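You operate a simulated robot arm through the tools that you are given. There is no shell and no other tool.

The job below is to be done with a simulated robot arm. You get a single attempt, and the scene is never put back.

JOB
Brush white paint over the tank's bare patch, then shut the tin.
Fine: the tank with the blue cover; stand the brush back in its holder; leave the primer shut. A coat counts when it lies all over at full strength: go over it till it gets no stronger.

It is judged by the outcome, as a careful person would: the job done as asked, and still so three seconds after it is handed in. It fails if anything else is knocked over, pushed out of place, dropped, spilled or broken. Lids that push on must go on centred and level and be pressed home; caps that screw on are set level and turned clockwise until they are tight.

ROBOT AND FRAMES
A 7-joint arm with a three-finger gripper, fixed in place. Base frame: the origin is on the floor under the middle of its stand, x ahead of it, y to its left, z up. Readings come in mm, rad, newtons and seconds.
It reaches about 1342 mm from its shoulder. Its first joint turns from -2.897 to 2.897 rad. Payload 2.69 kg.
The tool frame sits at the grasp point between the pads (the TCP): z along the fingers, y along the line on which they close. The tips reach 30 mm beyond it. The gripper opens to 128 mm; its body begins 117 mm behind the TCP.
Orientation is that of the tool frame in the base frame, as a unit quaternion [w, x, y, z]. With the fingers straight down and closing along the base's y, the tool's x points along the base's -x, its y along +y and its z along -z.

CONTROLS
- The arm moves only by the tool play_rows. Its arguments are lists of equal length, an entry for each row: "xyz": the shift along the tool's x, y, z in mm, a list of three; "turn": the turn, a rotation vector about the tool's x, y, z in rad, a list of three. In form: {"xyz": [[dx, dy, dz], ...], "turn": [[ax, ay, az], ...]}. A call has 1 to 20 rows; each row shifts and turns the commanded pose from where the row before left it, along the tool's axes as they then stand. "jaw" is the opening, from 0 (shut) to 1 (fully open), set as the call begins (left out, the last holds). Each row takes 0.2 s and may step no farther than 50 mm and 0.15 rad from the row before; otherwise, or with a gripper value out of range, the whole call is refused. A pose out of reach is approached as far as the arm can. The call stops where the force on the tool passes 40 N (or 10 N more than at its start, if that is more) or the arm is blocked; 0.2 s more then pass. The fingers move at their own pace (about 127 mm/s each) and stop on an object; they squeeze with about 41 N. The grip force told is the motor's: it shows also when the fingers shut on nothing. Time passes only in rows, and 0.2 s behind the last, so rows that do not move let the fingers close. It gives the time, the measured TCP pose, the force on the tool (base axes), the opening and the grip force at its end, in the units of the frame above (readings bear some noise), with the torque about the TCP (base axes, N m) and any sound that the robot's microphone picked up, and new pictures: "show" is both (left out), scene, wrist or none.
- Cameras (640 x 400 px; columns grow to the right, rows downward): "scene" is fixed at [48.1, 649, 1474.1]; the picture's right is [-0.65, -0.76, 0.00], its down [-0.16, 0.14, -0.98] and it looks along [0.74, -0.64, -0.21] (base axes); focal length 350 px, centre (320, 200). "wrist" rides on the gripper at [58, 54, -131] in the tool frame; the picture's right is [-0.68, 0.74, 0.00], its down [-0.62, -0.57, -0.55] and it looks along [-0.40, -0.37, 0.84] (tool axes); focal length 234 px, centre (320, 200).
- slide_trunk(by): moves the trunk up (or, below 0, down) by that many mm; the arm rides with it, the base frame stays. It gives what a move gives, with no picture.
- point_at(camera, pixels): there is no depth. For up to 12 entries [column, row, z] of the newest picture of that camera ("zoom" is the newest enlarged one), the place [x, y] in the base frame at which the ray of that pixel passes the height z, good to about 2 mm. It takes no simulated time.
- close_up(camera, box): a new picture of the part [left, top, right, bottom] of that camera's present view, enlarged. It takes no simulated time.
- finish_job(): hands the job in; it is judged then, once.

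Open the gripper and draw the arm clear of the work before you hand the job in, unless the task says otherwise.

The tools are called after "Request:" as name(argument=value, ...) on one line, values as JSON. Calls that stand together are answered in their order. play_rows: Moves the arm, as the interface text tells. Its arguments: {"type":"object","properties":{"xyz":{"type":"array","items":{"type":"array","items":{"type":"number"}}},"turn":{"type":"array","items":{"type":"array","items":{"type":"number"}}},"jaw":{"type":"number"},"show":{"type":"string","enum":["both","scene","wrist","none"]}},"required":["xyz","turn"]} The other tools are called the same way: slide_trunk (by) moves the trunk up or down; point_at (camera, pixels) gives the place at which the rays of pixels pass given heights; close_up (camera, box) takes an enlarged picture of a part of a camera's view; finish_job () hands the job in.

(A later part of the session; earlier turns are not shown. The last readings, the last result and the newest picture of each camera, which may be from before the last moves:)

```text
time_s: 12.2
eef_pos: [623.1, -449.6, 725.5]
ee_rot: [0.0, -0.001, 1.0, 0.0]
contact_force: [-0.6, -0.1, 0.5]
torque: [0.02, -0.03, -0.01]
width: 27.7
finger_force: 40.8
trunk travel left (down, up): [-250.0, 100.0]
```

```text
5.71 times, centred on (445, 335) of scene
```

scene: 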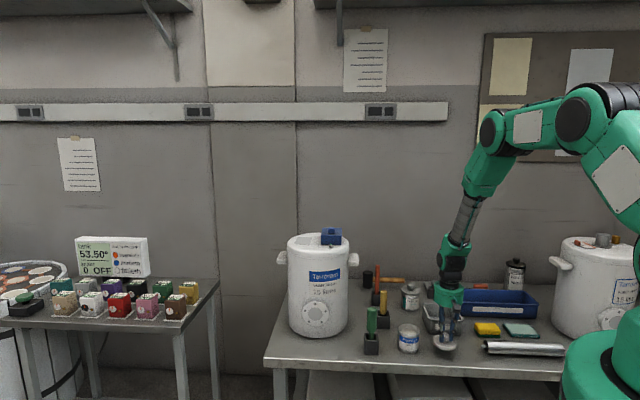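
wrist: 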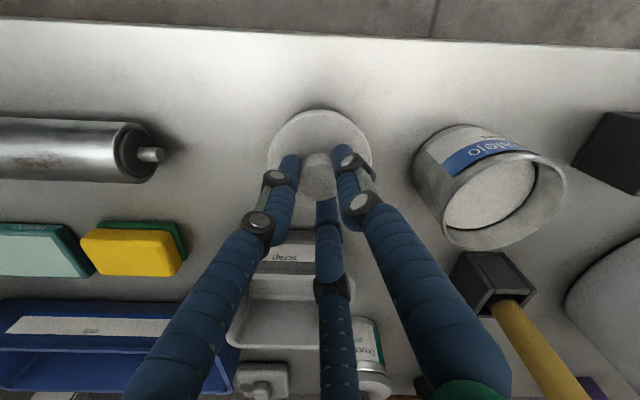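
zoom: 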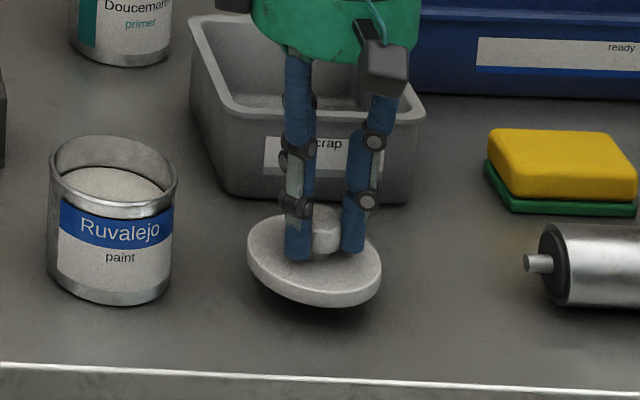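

No contact yet; I keep lowering in 3 mm steps.

Request:
play_rows(xyz=[[0, 0, 3], [0, 0, 0]], turn=[[0, 0, 0], [0, 0, 0]], show="none")

Request:
play_rows(xyz=[[0, 0, 3], [0, 0, 0]], turn=[[0, 0, 0], [0, 0, 0]], show="none")

Request:
close_up(camera="scene", box=[410, 300, 480, 370])

```text
time_s: 12.8
eef_pos: [622.8, -447.6, 721.5]
ee_rot: [-0.001, -0.001, 1.0, -0.001]
contact_force: [-0.1, -0.3, 0.1]
torque: [0.0, 0.04, -0.03]
width: 27.7
finger_force: 40.7
trunk travel left (down, up): [-250.0, 100.0]
```

```text
time_s: 13.4
eef_pos: [621.9, -447.9, 718.9]
ee_rot: [0.0, 0.0, 1.0, 0.0]
contact_force: [-0.3, -0.2, -0.5]
torque: [-0.02, -0.03, -0.01]
width: 27.8
finger_force: 40.4
trunk travel left (down, up): [-250.0, 100.0]
```

```text
5.71 times, centred on (445, 335) of scene
```

zoom: 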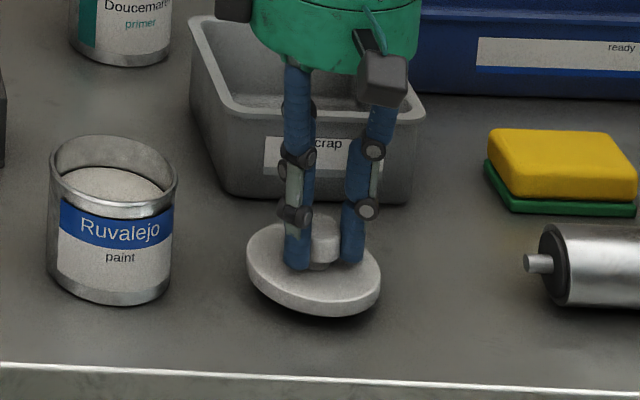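

Still no contact; continuing down in small steps.

Request:
play_rows(xyz=[[0, 0, 3], [0, 0, 0]], turn=[[0, 0, 0], [0, 0, 0]], show="none")

Request:
play_rows(xyz=[[0, 0, 2], [0, 0, 0]], turn=[[0, 0, 0], [0, 0, 0]], show="none")

Request:
close_up(camera="scene", box=[410, 300, 480, 370])

```text
time_s: 14.0
eef_pos: [621.8, -447.6, 715.8]
ee_rot: [0.001, -0.001, 1.0, 0.0]
contact_force: [0.7, 0.0, 0.2]
torque: [-0.01, -0.02, -0.01]
width: 27.7
finger_force: 41.6
trunk travel left (down, up): [-250.0, 100.0]
```

```text
time_s: 14.6
eef_pos: [622.2, -448.3, 712.7]
ee_rot: [-0.001, -0.001, 1.0, 0.001]
contact_force: [-1.1, 0.0, -0.1]
torque: [0.02, 0.01, -0.01]
width: 27.6
finger_force: 41.1
trunk travel left (down, up): [-250.0, 100.0]
```

```text
5.71 times, centred on (445, 335) of scene
```

zoom: 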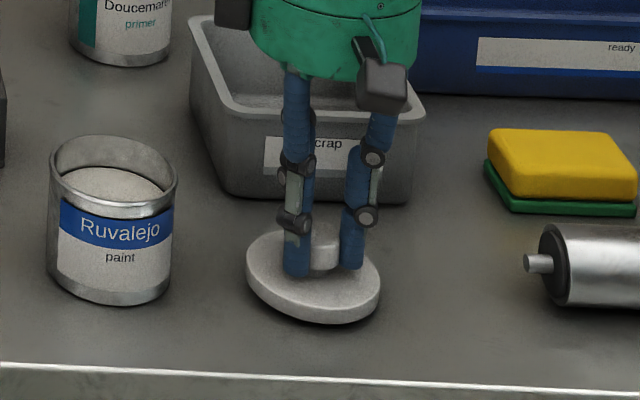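

The lid's low edge is nearly touching; I continue with 2 mm steps.

Request:
play_rows(xyz=[[0, 0, 2], [0, 0, 0]], turn=[[0, 0, 0], [0, 0, 0]], show="none")

Request:
play_rows(xyz=[[0, 0, 2], [0, 0, 0]], turn=[[0, 0, 0], [0, 0, 0]], show="none")

Request:
close_up(camera="scene", box=[410, 300, 480, 370])

```text
time_s: 15.2
eef_pos: [621.5, -447.8, 712.8]
ee_rot: [0.0, -0.001, 1.0, 0.0]
contact_force: [-0.1, -0.3, -0.6]
torque: [-0.02, -0.01, 0.0]
width: 27.5
finger_force: 41.4
trunk travel left (down, up): [-250.0, 100.0]
```

```text
time_s: 15.8
eef_pos: [621.9, -449.1, 709.0]
ee_rot: [0.0, 0.0, 1.0, 0.0]
contact_force: [1.0, 0.9, 1.8]
torque: [0.07, 0.07, 0.0]
width: 27.4
finger_force: 40.8
trunk travel left (down, up): [-250.0, 100.0]
```

```text
5.71 times, centred on (445, 335) of scene
```

zoom: 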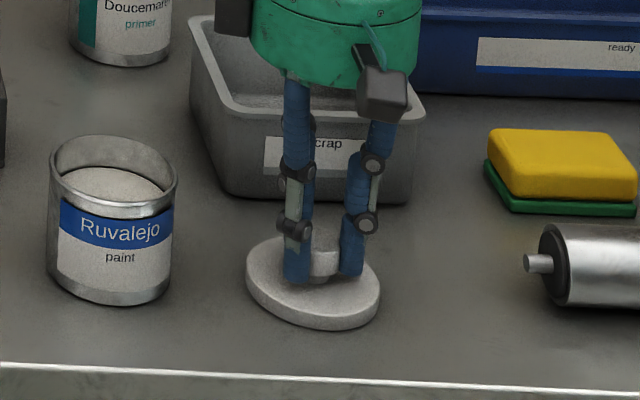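

First contact (1.8 N up). I press 2-3 mm more to let the lid level itself, then check.

Request:
play_rows(xyz=[[0, 0, 2], [0, 0, 0]], turn=[[0, 0, 0], [0, 0, 0]], show="none")

Request:
play_rows(xyz=[[0, 0, 2], [0, 0, 0]], turn=[[0, 0, 0], [0, 0, 0]], show="none")

Request:
close_up(camera="scene", box=[410, 300, 480, 370])

```text
time_s: 16.4
eef_pos: [621.6, -447.7, 708.7]
ee_rot: [0.0, 0.0, 1.0, 0.0]
contact_force: [-3.5, -2.1, 13.3]
torque: [0.13, 0.3, 0.07]
width: 27.7
finger_force: 41.0
trunk travel left (down, up): [-250.0, 100.0]
```

```text
time_s: 17.0
eef_pos: [622.1, -449.0, 707.9]
ee_rot: [0.002, 0.0, 1.0, -0.001]
contact_force: [-5.5, -2.5, 35.8]
torque: [0.03, 0.11, 0.01]
width: 27.4
finger_force: 41.3
trunk travel left (down, up): [-250.0, 100.0]
```

```text
5.71 times, centred on (445, 335) of scene
```

zoom: 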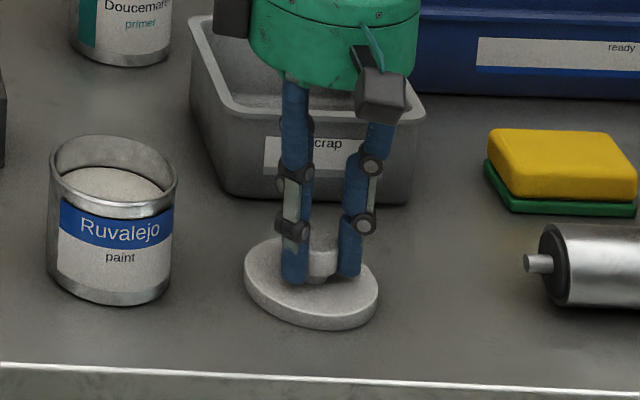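

The lid now rests flat on the bench (36 N press, TCP z≈708). I relieve the press, then open the fingers partly to release the knob.

Request:
play_rows(xyz=[[0, 0, -3.5], [0, 0, 0]], turn=[[0, 0, 0], [0, 0, 0]], show="none")

Request:
play_rows(xyz=[[0, 0, 0], [0, 0, 0], [0, 0, 0]], turn=[[0, 0, 0], [0, 0, 0], [0, 0, 0]], jaw=0.48, show="wrist")

Request:
close_up(camera="scene", box=[410, 300, 480, 370])

```text
time_s: 17.6
eef_pos: [620.8, -446.3, 708.8]
ee_rot: [-0.001, -0.001, 1.0, 0.001]
contact_force: [0.8, 0.2, 5.1]
torque: [-0.05, -0.21, -0.01]
width: 27.7
finger_force: 40.8
trunk travel left (down, up): [-250.0, 100.0]
```

```text
time_s: 18.4
eef_pos: [621.5, -446.7, 709.6]
ee_rot: [0.0, 0.0, 1.0, 0.0]
contact_force: [-0.4, -0.1, 0.7]
torque: [0.03, -0.01, 0.0]
width: 61.5
finger_force: 0.1
trunk travel left (down, up): [-250.0, 100.0]
```

wrist: 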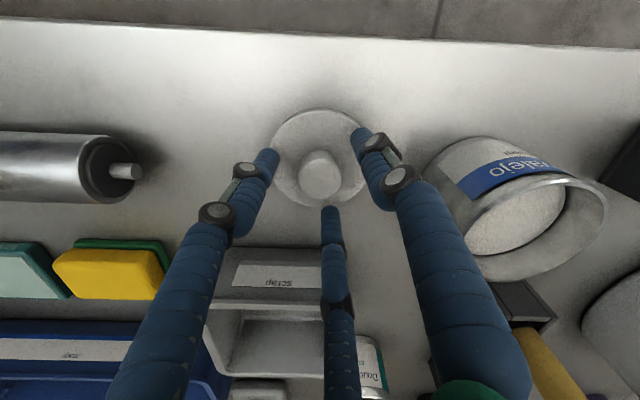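

```text
5.71 times, centred on (445, 335) of scene
```

zoom: 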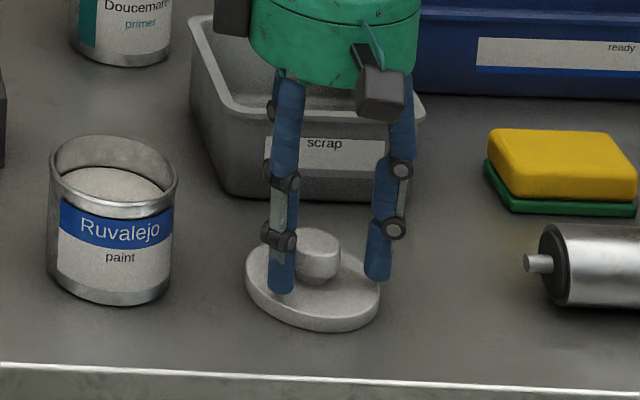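

The lid stands flat and free at about (621.5,-447.5). I rise well clear and look at the holders again from above the yellow handle.

Request:
play_rows(xyz=[[0, 0, -45], [0, 0, -45], [0, 0, -45], [0, 0, -45], [0, 0, -40]], turn=[[0, 0, 0], [0, 0, 0], [0, 0, 0], [0, 0, 0], [0, 0, 0]], show="none")

Request:
play_rows(xyz=[[-36, 6, 0], [-36, 6, 0], [-36, 6, 0], [-36, 6, 0], [-36, 6, 0], [-36, 6, 0], [-36, 6, 0]], turn=[[0, 0, 0], [0, 0, 0], [0, 0, 0], [0, 0, 0], [0, 0, 0], [0, 0, 0], [0, 0, 0]], jaw=0.7)

```text
time_s: 19.6
eef_pos: [622.3, -448.5, 927.1]
ee_rot: [-0.002, -0.001, 1.0, 0.0]
contact_force: [-0.5, 0.4, 0.6]
torque: [-0.03, -0.04, -0.01]
width: 61.4
finger_force: 0.0
trunk travel left (down, up): [-250.0, 100.0]
```

```text
time_s: 21.2
eef_pos: [873.8, -403.8, 926.5]
ee_rot: [-0.001, 0.0, 1.0, 0.0]
contact_force: [0.6, -0.3, -0.5]
torque: [0.01, -0.04, -0.04]
width: 89.5
finger_force: 0.0
trunk travel left (down, up): [-250.0, 100.0]
```

scene: 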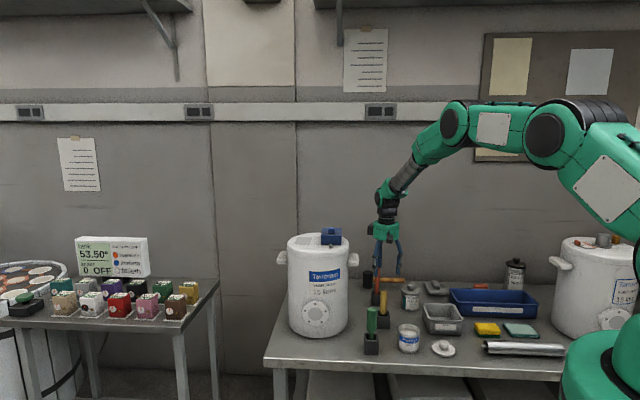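
wrist: 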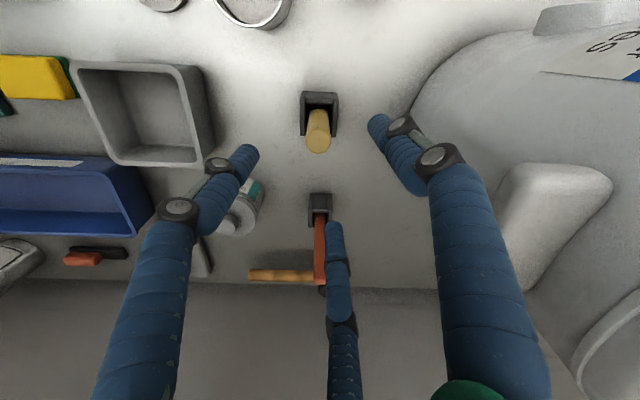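

Yellow is at wrist (319,130) and the red holder at (320,208). I zoom into both.

Request:
close_up(camera="wrist", box=[290, 80, 350, 160])

Request:
close_up(camera="wrist", box=[295, 185, 345, 235])

Request:
point_at(camera="wrist", pixels=[[319, 140, 814], [319, 143, 814], [319, 115, 712]])

```text
5.00 times, centred on (320, 120) of wrist
```

zoom: 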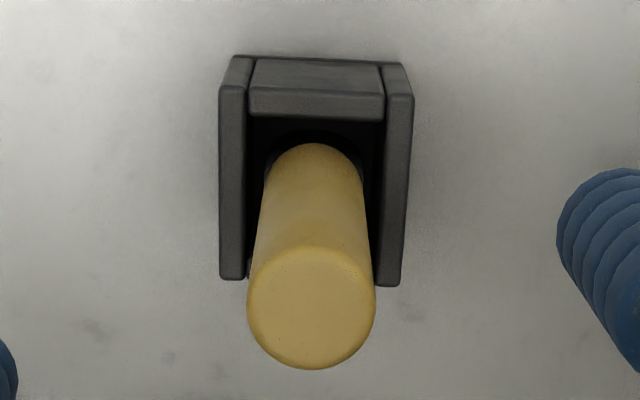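

```text
8.00 times, centred on (320, 210) of wrist
```

zoom: 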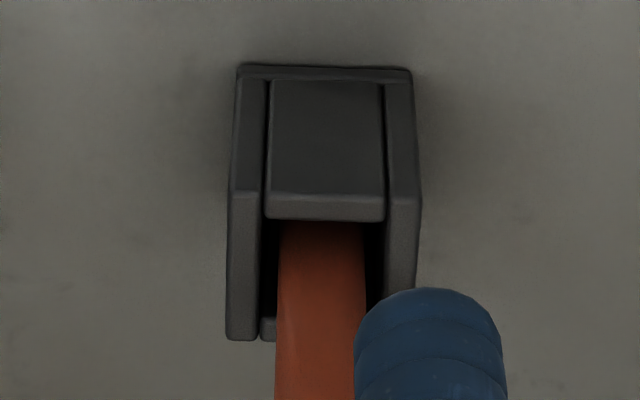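

```text
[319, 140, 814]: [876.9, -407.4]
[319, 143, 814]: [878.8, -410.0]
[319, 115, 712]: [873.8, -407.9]
```

The yellow handle top centre is about (877.5,-409). I align over it and descend with partly open fingers to grip the handle, then lift slightly to see which tool it is.

Request:
play_rows(xyz=[[-3.3, -3.5, 0], [0, 0, 40], [0, 0, 40], [0, 0, 35], [0, 0, 15]], turn=[[0, 0, 0], [0, 0, 0], [0, 0, 0], [0, 0, 0], [0, 0, 0]])

Request:
close_up(camera="scene", box=[340, 230, 440, 350])

```text
time_s: 22.4
eef_pos: [876.7, -405.0, 797.4]
ee_rot: [0.0, 0.0, 1.0, 0.0]
contact_force: [-0.1, 0.5, 0.0]
torque: [0.02, 0.01, 0.03]
width: 89.4
finger_force: 0.0
trunk travel left (down, up): [-250.0, 100.0]
```

scene: 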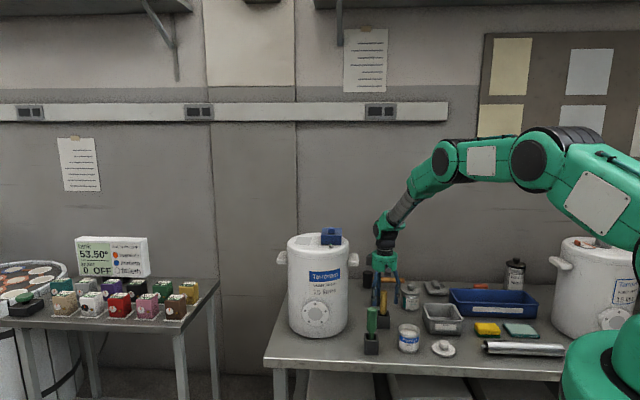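
wrist: 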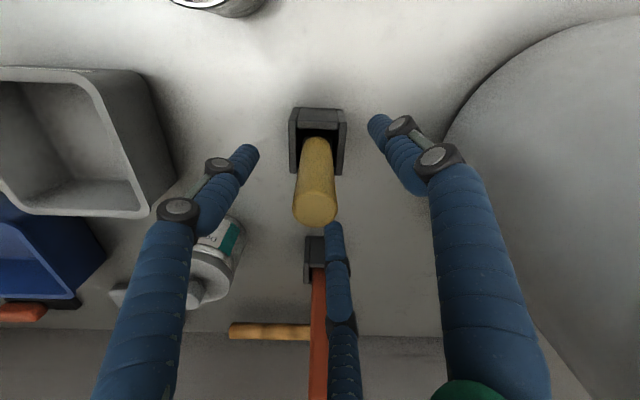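

```text
3.33 times, centred on (390, 290) of scene
```

zoom: 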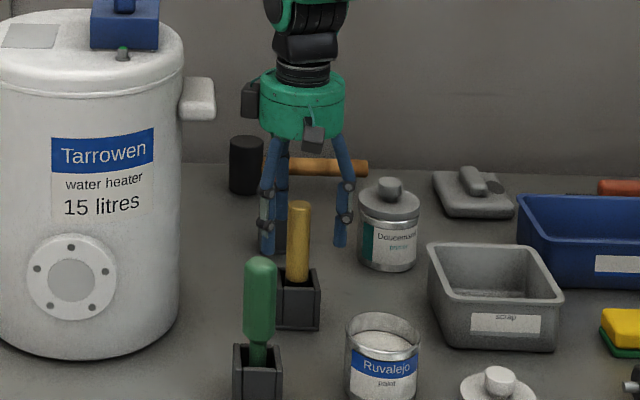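

The handle sits about 2 mm off centre between the fingers; I nudge and lower a little, then close on it.

Request:
play_rows(xyz=[[1.3, -1.5, 8], [0, 0, 0]], turn=[[0, 0, 0], [0, 0, 0]], show="none")

Request:
play_rows(xyz=[[0, 0, 0], [0, 0, 0], [0, 0, 0], [0, 0, 0]], turn=[[0, 0, 0], [0, 0, 0], [0, 0, 0], [0, 0, 0]], jaw=0, show="wrist")

Request:
close_up(camera="scene", box=[340, 250, 420, 350])

```text
time_s: 23.0
eef_pos: [874.9, -408.4, 790.2]
ee_rot: [-0.001, -0.001, 1.0, 0.0]
contact_force: [-0.4, -0.1, -0.2]
torque: [0.01, 0.06, 0.01]
width: 89.6
finger_force: 0.1
trunk travel left (down, up): [-250.0, 100.0]
```

```text
time_s: 24.0
eef_pos: [874.0, -408.6, 790.3]
ee_rot: [0.0, -0.001, 1.0, 0.0]
contact_force: [-0.3, -0.7, 0.0]
torque: [0.0, 0.01, -0.04]
width: 25.5
finger_force: 40.8
trunk travel left (down, up): [-250.0, 100.0]
```

wrist: 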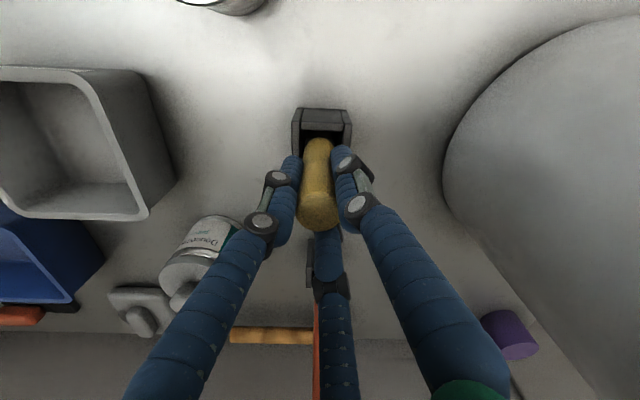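

```text
4.00 times, centred on (380, 300) of scene
```

zoom: 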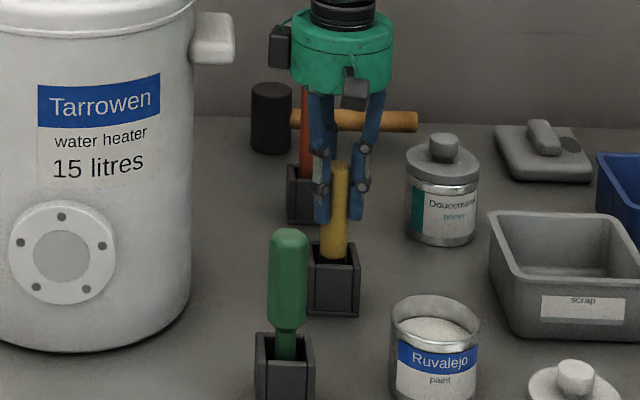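

Grip is firm at 25.5 mm. I lift slowly 45 mm and look at what comes out.

Request:
play_rows(xyz=[[0, 0, -5], [0, 0, -10], [0, 0, -15], [0, 0, -15]], turn=[[0, 0, 0], [0, 0, 0], [0, 0, 0], [0, 0, 0]], show="wrist")

Request:
close_up(camera="scene", box=[340, 250, 420, 350])

```text
time_s: 25.0
eef_pos: [871.9, -411.9, 835.5]
ee_rot: [-0.002, 0.0, 1.0, 0.0]
contact_force: [0.1, 0.3, -1.0]
torque: [0.0, 0.0, 0.03]
width: 25.3
finger_force: 41.2
trunk travel left (down, up): [-250.0, 100.0]
```

wrist: 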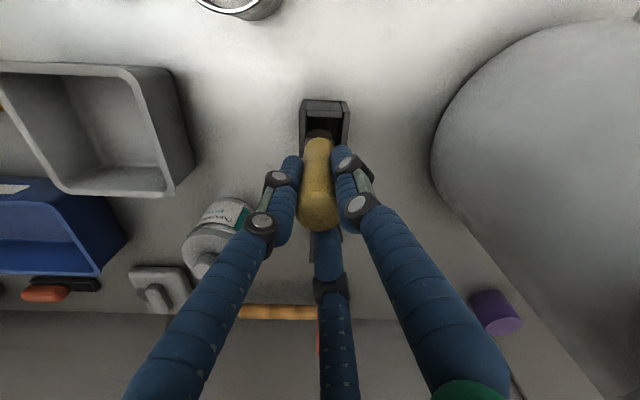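

```text
4.00 times, centred on (380, 300) of scene
```

zoom: 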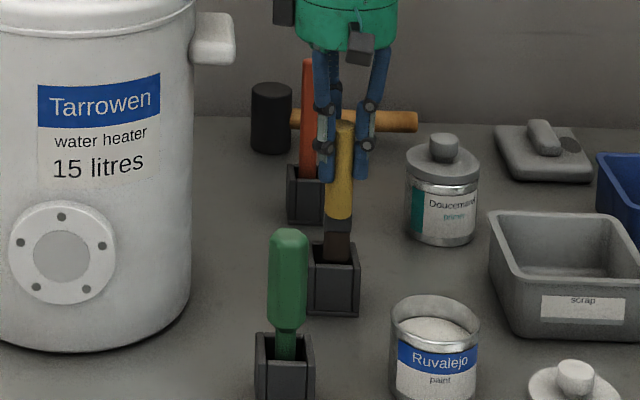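

Below the yellow handle a dark ferrule and brown bristle-like head appear. I lift further to confirm it is the brush.

Request:
play_rows(xyz=[[0, 0, -20], [0, 0, -30], [0, 0, -30]], turn=[[0, 0, 0], [0, 0, 0], [0, 0, 0]])

Request:
close_up(camera="scene", box=[350, 245, 410, 325])

Request:
close_up(camera="wrist", box=[270, 70, 390, 240])

```text
time_s: 25.8
eef_pos: [875.6, -411.5, 915.4]
ee_rot: [-0.001, -0.001, 1.0, -0.001]
contact_force: [0.0, 0.2, -0.6]
torque: [0.0, -0.01, 0.02]
width: 25.3
finger_force: 41.0
trunk travel left (down, up): [-250.0, 100.0]
```

scene: 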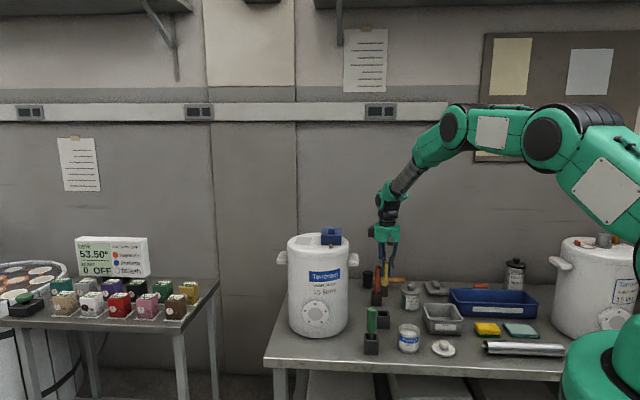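
wrist: 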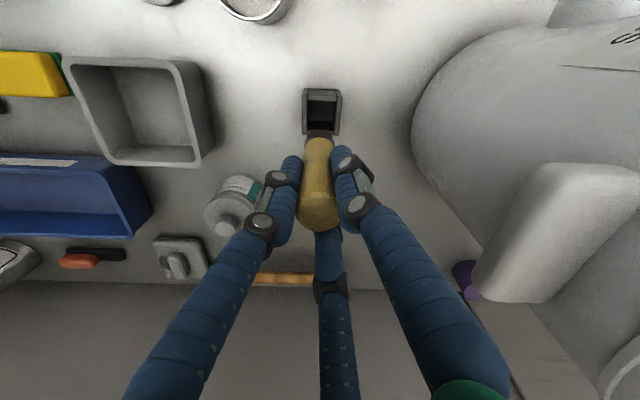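

```text
5.00 times, centred on (380, 285) of scene
```

zoom: 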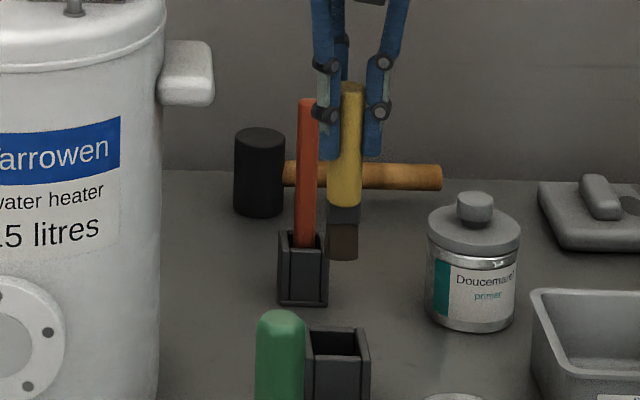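

```text
2.35 times, centred on (330, 155) of wrist
```

zoom: 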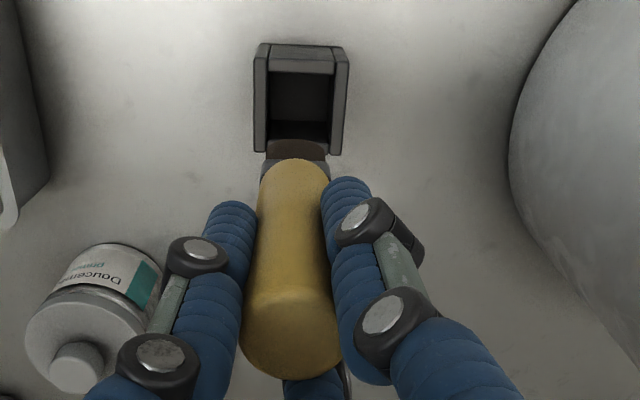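

It is clearly a bristle brush (dark ferrule, brown bristles, tip at scene (384.6,297)). I compute its tip height and the tin rim/paint positions.

Request:
point_at(camera="scene", pixels=[[384.6, 297, 780], [384.6, 297, 790], [384.6, 297, 800], [408.75, 330.1, 735], [408.75, 330.1, 745], [408.75, 330.1, 755]])

Request:
close_up(camera="scene", box=[385, 305, 435, 360])

Request:
close_up(camera="scene", box=[365, 260, 405, 310])

```text
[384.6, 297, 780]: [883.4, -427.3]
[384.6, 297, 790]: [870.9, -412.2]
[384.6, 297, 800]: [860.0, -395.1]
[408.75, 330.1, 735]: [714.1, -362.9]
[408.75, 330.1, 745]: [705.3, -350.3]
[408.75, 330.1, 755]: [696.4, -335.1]
```

```text
7.27 times, centred on (410, 332) of scene
```

zoom: 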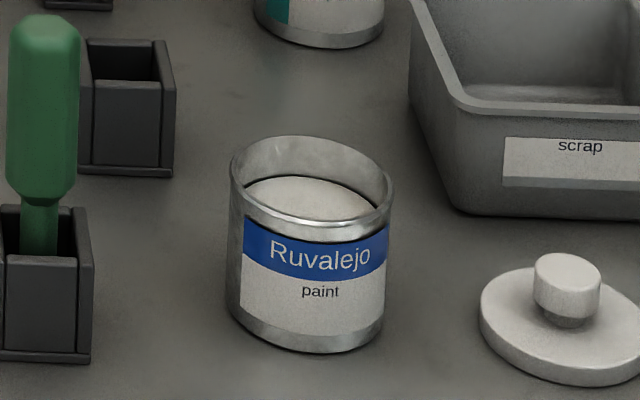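

```text
8.00 times, centred on (385, 285) of scene
```

zoom: 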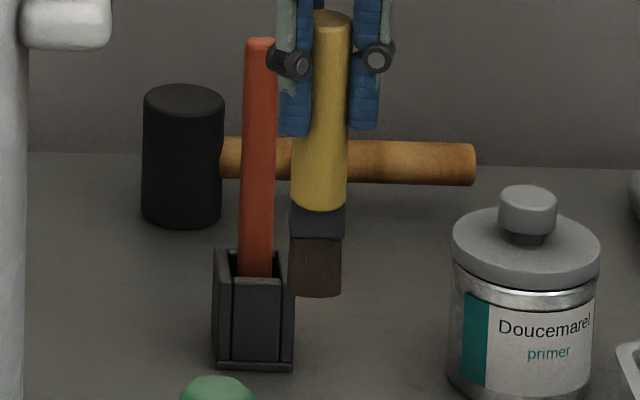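

The brush tip is about 126 mm below the TCP; tin rim z≈731, paint surface ≈709. I carry the brush level to above the tin and check alignment before dipping.

Request:
play_rows(xyz=[[0, 0, -10], [39, 11.3, 0], [39, 11.3, 0], [39, 11.3, 0], [39, 11.4, 0]], turn=[[0, 0, 0], [0, 0, 0], [0, 0, 0], [0, 0, 0], [0, 0, 0]])

Request:
close_up(camera="scene", box=[370, 265, 450, 365])

Request:
close_up(camera="wrist", box=[240, 60, 400, 230])

```text
time_s: 27.0
eef_pos: [718.6, -366.7, 927.2]
ee_rot: [-0.001, -0.001, 1.0, 0.0]
contact_force: [0.9, 1.0, -1.3]
torque: [0.0, -0.01, 0.02]
width: 25.1
finger_force: 40.8
trunk travel left (down, up): [-250.0, 100.0]
```

scene: 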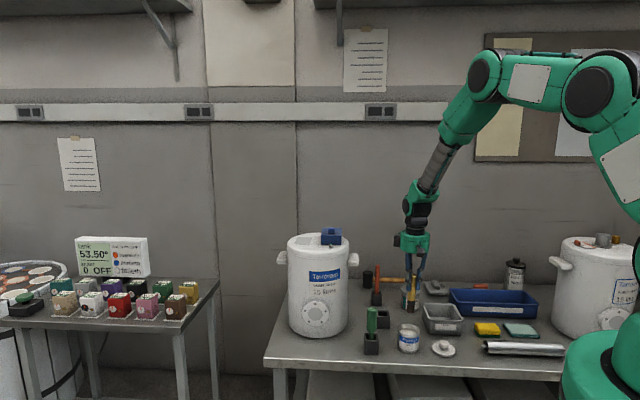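
wrist: 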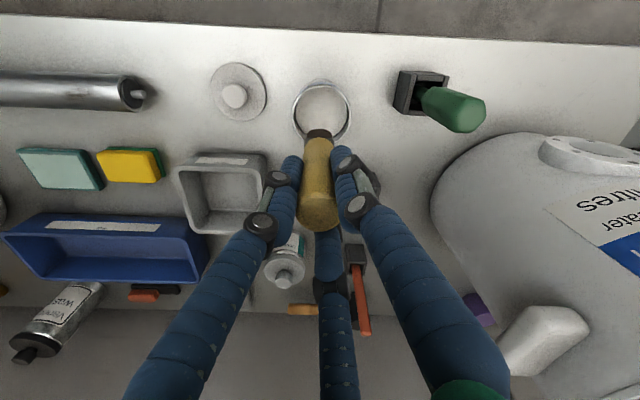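

```text
4.00 times, centred on (410, 315) of scene
```

zoom: 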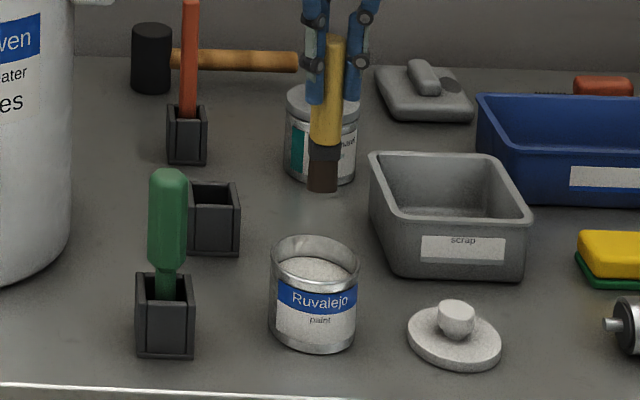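

```text
2.35 times, centred on (320, 145) of wrist
```

zoom: 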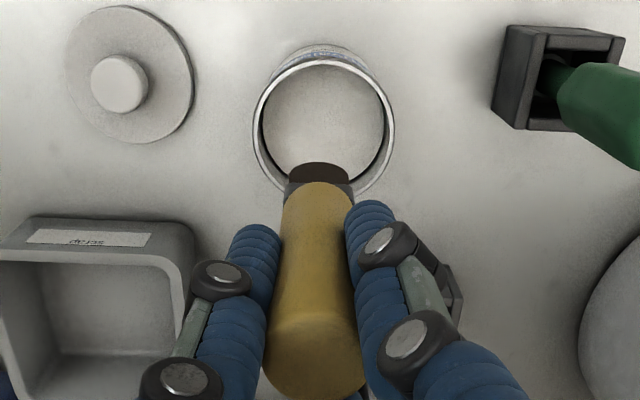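

I compare the rim centre (wrist (321.7,112.2)) with the bristle tip (wrist (319.6,131.5)).

Request:
point_at(camera="wrist", pixels=[[321.7, 112.2, 731], [319.6, 132, 799], [319.6, 132, 802], [291.5, 112, 731], [351.5, 112, 731]])

```text
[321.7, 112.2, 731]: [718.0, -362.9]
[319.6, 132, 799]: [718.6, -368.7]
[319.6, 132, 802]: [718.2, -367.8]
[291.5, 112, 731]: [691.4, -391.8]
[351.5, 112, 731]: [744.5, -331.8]
```

The rim centre is (718,-363) and the brush tip about 5 mm off; I shift 4 mm and dip to about 19 mm below the paint surface.

Request:
play_rows(xyz=[[0, 4, 20], [0, 0, 40], [0, 0, 30], [0, 0, 12], [0, 0, 8]], turn=[[0, 0, 0], [0, 0, 0], [0, 0, 0], [0, 0, 0], [0, 0, 0]])

Request:
close_up(camera="scene", box=[370, 265, 450, 365])

```text
time_s: 28.1
eef_pos: [725.2, -363.0, 834.3]
ee_rot: [0.006, -0.001, 1.0, -0.003]
contact_force: [3.6, -2.7, 12.3]
torque: [-0.25, -0.49, -0.02]
width: 25.1
finger_force: 40.9
trunk travel left (down, up): [-250.0, 100.0]
stopped in row 5: the force on the tool passed its limit at 43 N (the readings are from after the stop); the commanded pose is now the measured one
```

scene: 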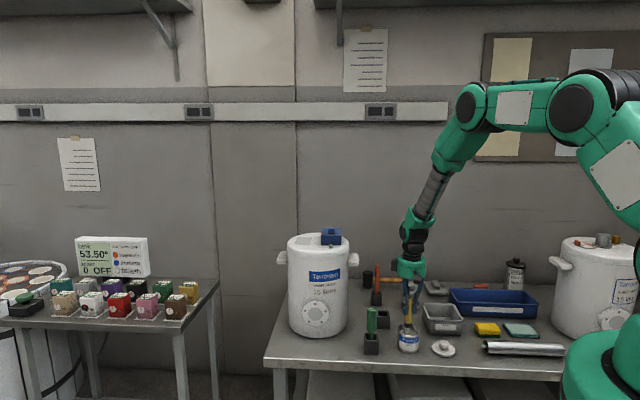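
wrist: 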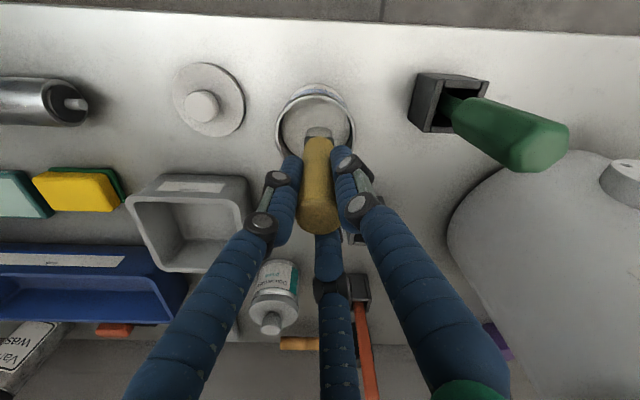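

```text
4.00 times, centred on (410, 315) of scene
```

zoom: 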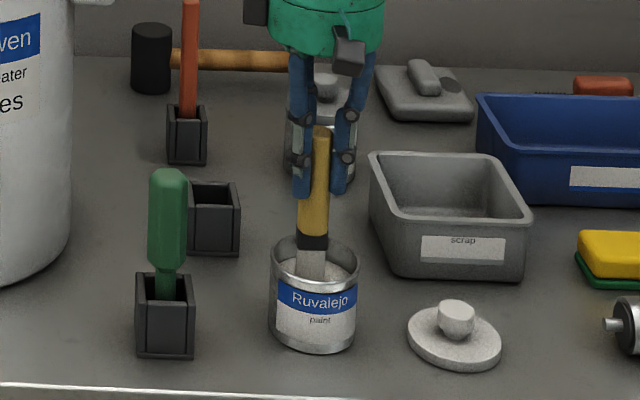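

The bristles turned white: the paint surface stopped the brush at TCP z≈834 (tip ≈707), so it is loaded. I lift gently, undo the tiny tilt, and check the brush above the tin.

Request:
play_rows(xyz=[[0, 0, -6], [0, 0, -20], [0, 0, -30], [0, 0, -30], [0, 0, 0], [0, 0, 0]], turn=[[0, 0, 0], [-0.006, 0.012, 0.002], [0, 0, 0], [0, 0, 0], [0, 0, 0], [0, 0, 0]])

Request:
close_up(camera="scene", box=[370, 265, 450, 365])

Request:
close_up(camera="wrist", box=[240, 60, 400, 230])

```text
time_s: 29.4
eef_pos: [723.5, -363.3, 914.6]
ee_rot: [-0.002, 0.001, 1.0, 0.0]
contact_force: [-0.8, -0.1, -0.1]
torque: [0.04, 0.01, 0.01]
width: 25.1
finger_force: 41.0
trunk travel left (down, up): [-250.0, 100.0]
```

scene: 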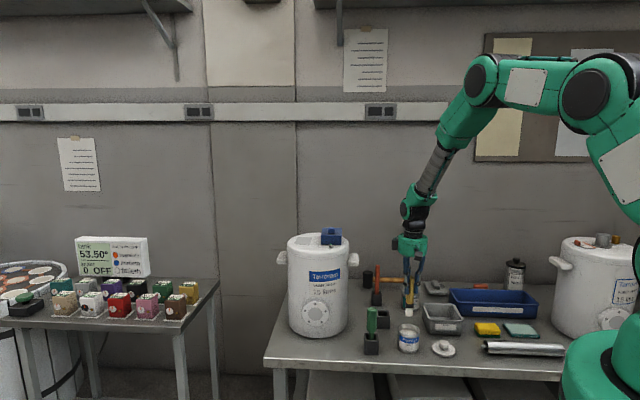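
wrist: 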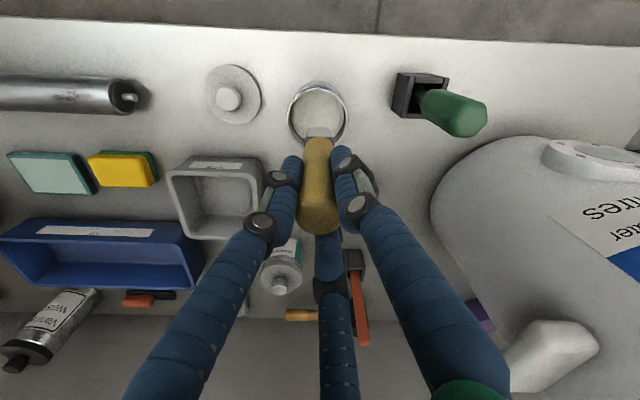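

```text
4.00 times, centred on (410, 315) of scene
```

zoom: 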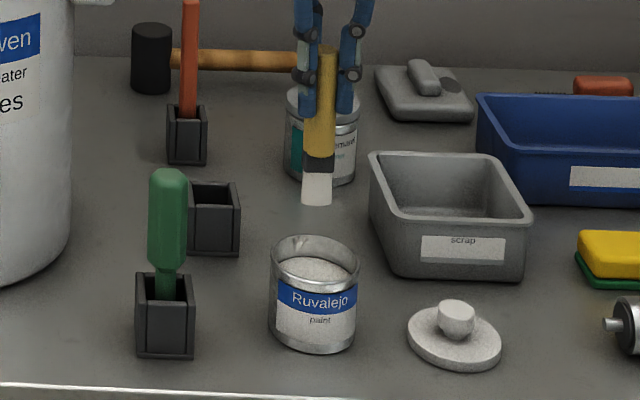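

```text
2.35 times, centred on (320, 145) of wrist
```

zoom: 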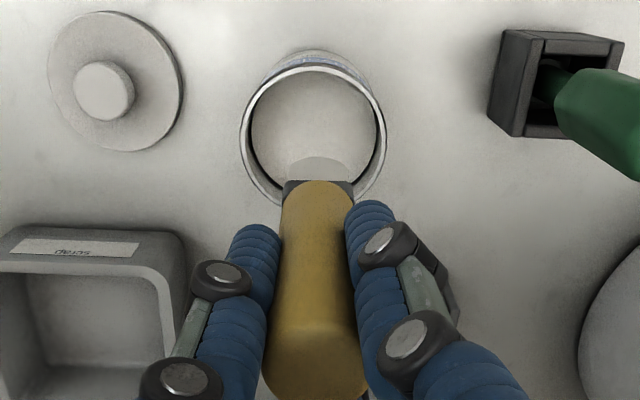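

The bristles are evenly loaded with white paint and nothing drips. I raise the brush high (tip above the cover knob at ~1086) before moving over the tank.

Request:
play_rows(xyz=[[0, 0, -44], [0, 0, -44], [0, 0, -44], [0, 0, -44], [0, 0, -44], [0, 0, -44], [0, 0, -44], [0, 0, -44]], turn=[[0, 0, 0], [0, 0, 0], [0, 0, 0], [0, 0, 0], [0, 0, 0], [0, 0, 0], [0, 0, 0], [0, 0, 0]], show="none")

Request:
play_rows(xyz=[[-39.5, 18, 0], [-39.5, 18, 0], [-39.5, 18, 0], [-39.5, 18, 0], [-39.5, 18, 0], [-39.5, 18, 0], [-39.5, 18, 0]], turn=[[0, 0, 0], [0, 0, 0], [0, 0, 0], [0, 0, 0], [0, 0, 0], [0, 0, 0], [0, 0, 0]])

```text
time_s: 31.2
eef_pos: [725.6, -365.3, 1269.9]
ee_rot: [-0.003, 0.001, 1.0, 0.001]
contact_force: [-0.5, -0.4, -1.0]
torque: [-0.01, -0.01, 0.01]
width: 25.3
finger_force: 41.2
trunk travel left (down, up): [-250.0, 100.0]
```

```text
time_s: 32.9
eef_pos: [1003.9, -239.4, 1270.0]
ee_rot: [-0.003, 0.001, 1.0, 0.002]
contact_force: [0.3, -0.1, -1.2]
torque: [-0.03, 0.05, 0.01]
width: 25.1
finger_force: 41.1
trunk travel left (down, up): [-250.0, 100.0]
```

scene: 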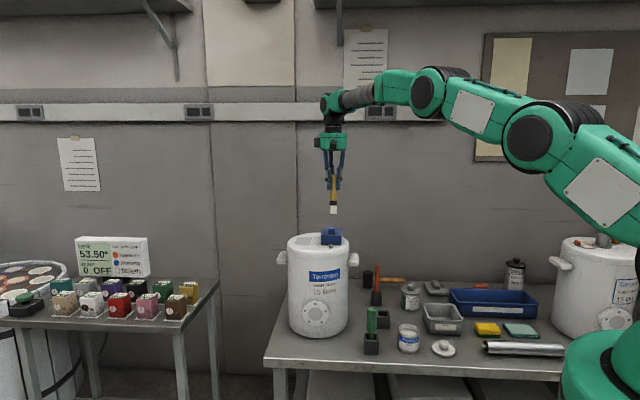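
wrist: 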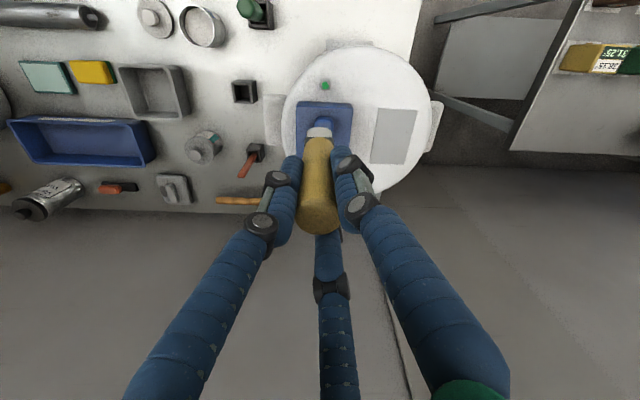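

The brush is above the cover knob; the grey patch is at wrist (395,137). I zoom to locate its corners precisely.

Request:
close_up(camera="wrist", box=[270, 30, 450, 200])

Request:
close_up(camera="scene", box=[280, 195, 380, 285])

```text
2.35 times, centred on (360, 115) of wrist
```

zoom: 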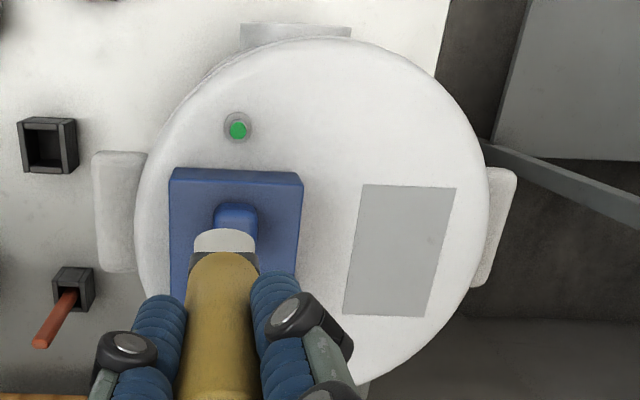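

```text
4.44 times, centred on (330, 240) of scene
```

zoom: 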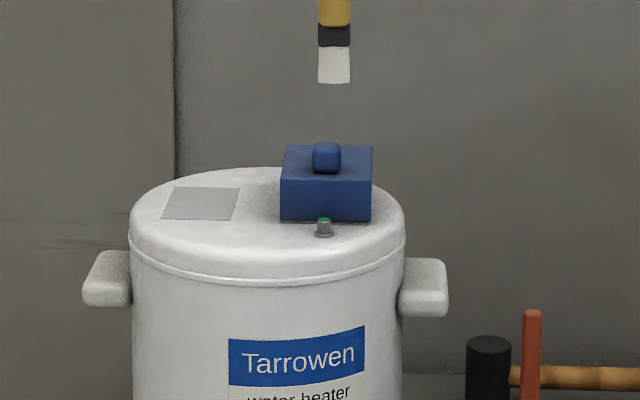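

I query the patch corners at the tank-top height with the wrist view, and the same corners in the scene view, to refine height and position.

Request:
point_at(camera="wrist", pixels=[[378.3, 108.6, 1018], [417.8, 109.9, 1018], [408.4, 164.7, 1018], [369.8, 163, 1018], [378.3, 108.6, 1010], [417.8, 109.9, 1010], [348, 115, 1065], [360, 188, 1018]])

Request:
point_at(camera="scene", pixels=[[294.4, 244.3, 1010], [294.4, 244.3, 1018], [297.9, 237, 1010], [297.9, 237, 1018], [311.5, 237.3, 1010], [311.5, 237.3, 1018], [309.4, 244.6, 1010], [309.4, 244.6, 1018]])

```text
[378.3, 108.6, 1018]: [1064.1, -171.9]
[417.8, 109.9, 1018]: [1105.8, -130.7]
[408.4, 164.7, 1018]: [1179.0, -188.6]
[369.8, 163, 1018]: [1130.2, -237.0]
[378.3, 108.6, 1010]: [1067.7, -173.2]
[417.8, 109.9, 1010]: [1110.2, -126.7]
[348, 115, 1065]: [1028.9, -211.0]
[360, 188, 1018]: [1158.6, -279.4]
```

```text
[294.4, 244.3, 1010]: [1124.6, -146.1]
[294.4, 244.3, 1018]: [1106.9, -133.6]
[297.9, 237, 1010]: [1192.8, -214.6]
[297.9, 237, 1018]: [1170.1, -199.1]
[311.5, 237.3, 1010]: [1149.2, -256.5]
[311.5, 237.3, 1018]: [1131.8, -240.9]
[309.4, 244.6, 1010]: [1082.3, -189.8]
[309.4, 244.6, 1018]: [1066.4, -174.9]
```

Both cameras agree: patch corners (1065,-173), (1106,-131), (1176,-193), (1131,-238) at z=1018, about 60×93 mm. I move over the patch centre, then check that the far end is reachable.

Request:
play_rows(xyz=[[-39.3, 17.7, 0], [-39.3, 17.7, 0], [-39.4, 17.6, 0], [0, 0, 20]], turn=[[0, 0, 0], [0, 0, 0], [0, 0, 0], [0, 0, 0]], show="none")

Request:
play_rows(xyz=[[-18, -16, 20], [-18, -16, 20]], turn=[[0, 0, 0], [0, 0, 0]])

```text
time_s: 33.9
eef_pos: [1036.8, -222.8, 1253.4]
ee_rot: [0.001, 0.0, 1.0, 0.0]
contact_force: [-0.8, 1.4, 2.9]
torque: [-0.04, -0.2, 0.02]
width: 25.0
finger_force: 41.9
out of reach, approached as far as the arm can: row 2, 3
trunk travel left (down, up): [-250.0, 100.0]
```

```text
time_s: 34.5
eef_pos: [1048.4, -236.6, 1220.5]
ee_rot: [-0.004, 0.0, 1.0, 0.001]
contact_force: [0.9, 0.1, -1.2]
torque: [-0.02, 0.02, -0.06]
width: 24.9
finger_force: 41.4
out of reach, approached as far as the arm can: row 1, 2
trunk travel left (down, up): [-250.0, 100.0]
```

scene: 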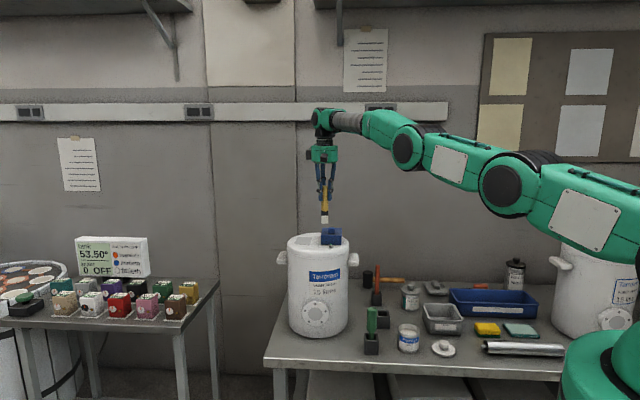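
wrist: 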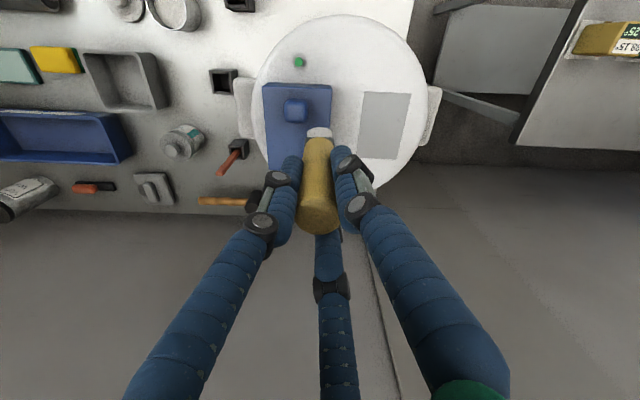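

Vertical is out of reach beyond about x=1050, and the brush tip is only just above the cover knob. I slide the trunk up first, which lifts the arm clear and raises the shoulder for better reach.

Request:
slide_trunk(by=60)

```text
time_s: 35.5
eef_pos: [1049.4, -236.3, 1282.7]
ee_rot: [-0.004, 0.0, 1.0, 0.001]
contact_force: [0.3, -0.2, -0.7]
torque: [-0.02, 0.03, 0.03]
width: 25.2
finger_force: 40.9
trunk travel left (down, up): [-310.0, 40.0]
```

The tip is now about 1155, clear of the cover. I back off a little toward the robot to learn where the commanded pose stands.

Request:
play_rows(xyz=[[30, 10, 0], [30, 10, 0], [0, 0, 0]], turn=[[0, 0, 0], [0, 0, 0], [0, 0, 0]], show="none")

```text
time_s: 36.2
eef_pos: [990.9, -217.9, 1274.5]
ee_rot: [-0.007, 0.001, 1.0, 0.002]
contact_force: [2.8, -1.1, -3.4]
torque: [0.08, 0.37, -0.01]
width: 25.5
finger_force: 40.0
trunk travel left (down, up): [-310.0, 40.0]
```

The commanded pose follows the reached one. I wait a moment and re-read, checking the picture for the brush state.

Request:
play_rows(xyz=[[0, 0, 0], [0, 0, 0]], turn=[[0, 0, 0], [0, 0, 0]])

Request:
close_up(camera="scene", box=[280, 140, 400, 260])

```text
time_s: 36.9
eef_pos: [987.8, -216.3, 1285.0]
ee_rot: [-0.002, 0.001, 1.0, 0.0]
contact_force: [1.1, 0.4, 0.4]
torque: [0.0, 0.0, 0.0]
width: 25.8
finger_force: 41.0
trunk travel left (down, up): [-310.0, 40.0]
```

scene: 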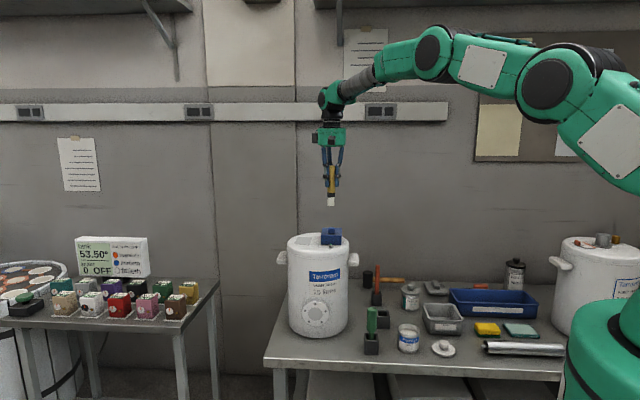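
wrist: 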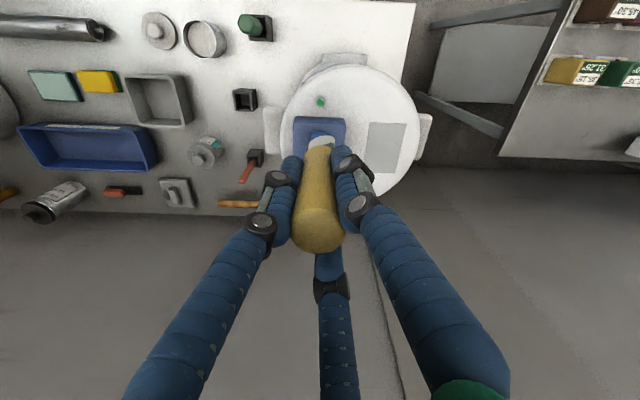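

```text
3.33 times, centred on (340, 200) of scene
```

zoom: 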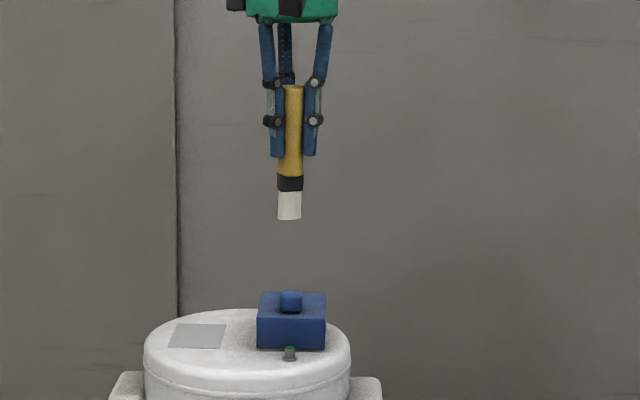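

The brush may have shifted in the grip; I zoom both views to measure how it sits now.

Request:
close_up(camera="wrist", box=[260, 110, 380, 260])

Request:
close_up(camera="scene", box=[310, 155, 350, 215])

```text
2.67 times, centred on (320, 185) of wrist
```

zoom: 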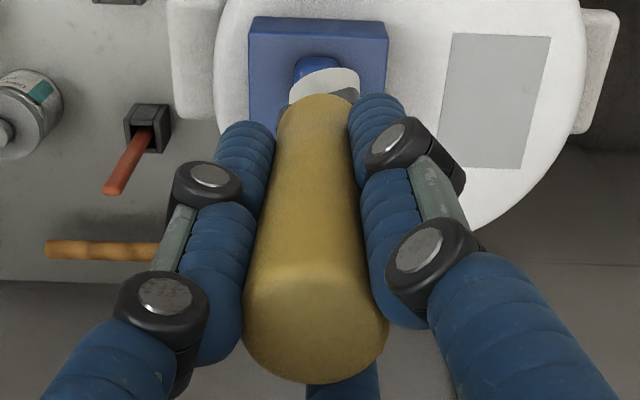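

```text
6.67 times, centred on (330, 185) of scene
```

zoom: 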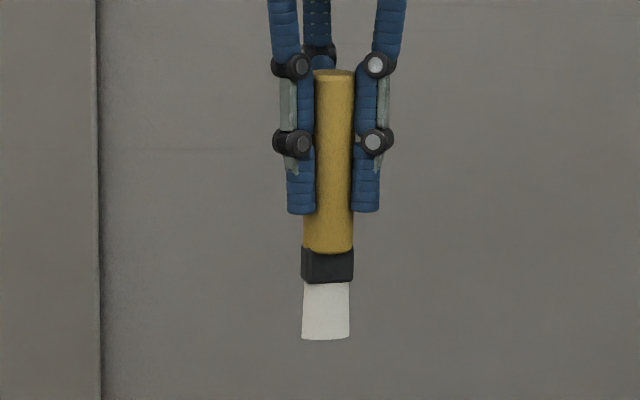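

The brush slid up roughly 15–20 mm in the grip (likely when the trunk stopped). I measure the tip height via the scene ray at (330.9,205.7).

Request:
point_at(camera="scene", pixels=[[330.9, 205.7, 1170], [330.9, 205.7, 1175], [330.9, 205.7, 1180], [330.9, 205.7, 1185]])

Request:
point_at(camera="wrist", pixels=[[322, 144.5, 1170], [322, 144.5, 1180], [322, 144.5, 1160]])

```text
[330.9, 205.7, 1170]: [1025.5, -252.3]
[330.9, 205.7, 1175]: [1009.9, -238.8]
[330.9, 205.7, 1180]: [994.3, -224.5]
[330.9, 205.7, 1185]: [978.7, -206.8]
```

```text
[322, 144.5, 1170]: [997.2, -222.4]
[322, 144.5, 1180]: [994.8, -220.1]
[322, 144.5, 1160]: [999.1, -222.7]
```

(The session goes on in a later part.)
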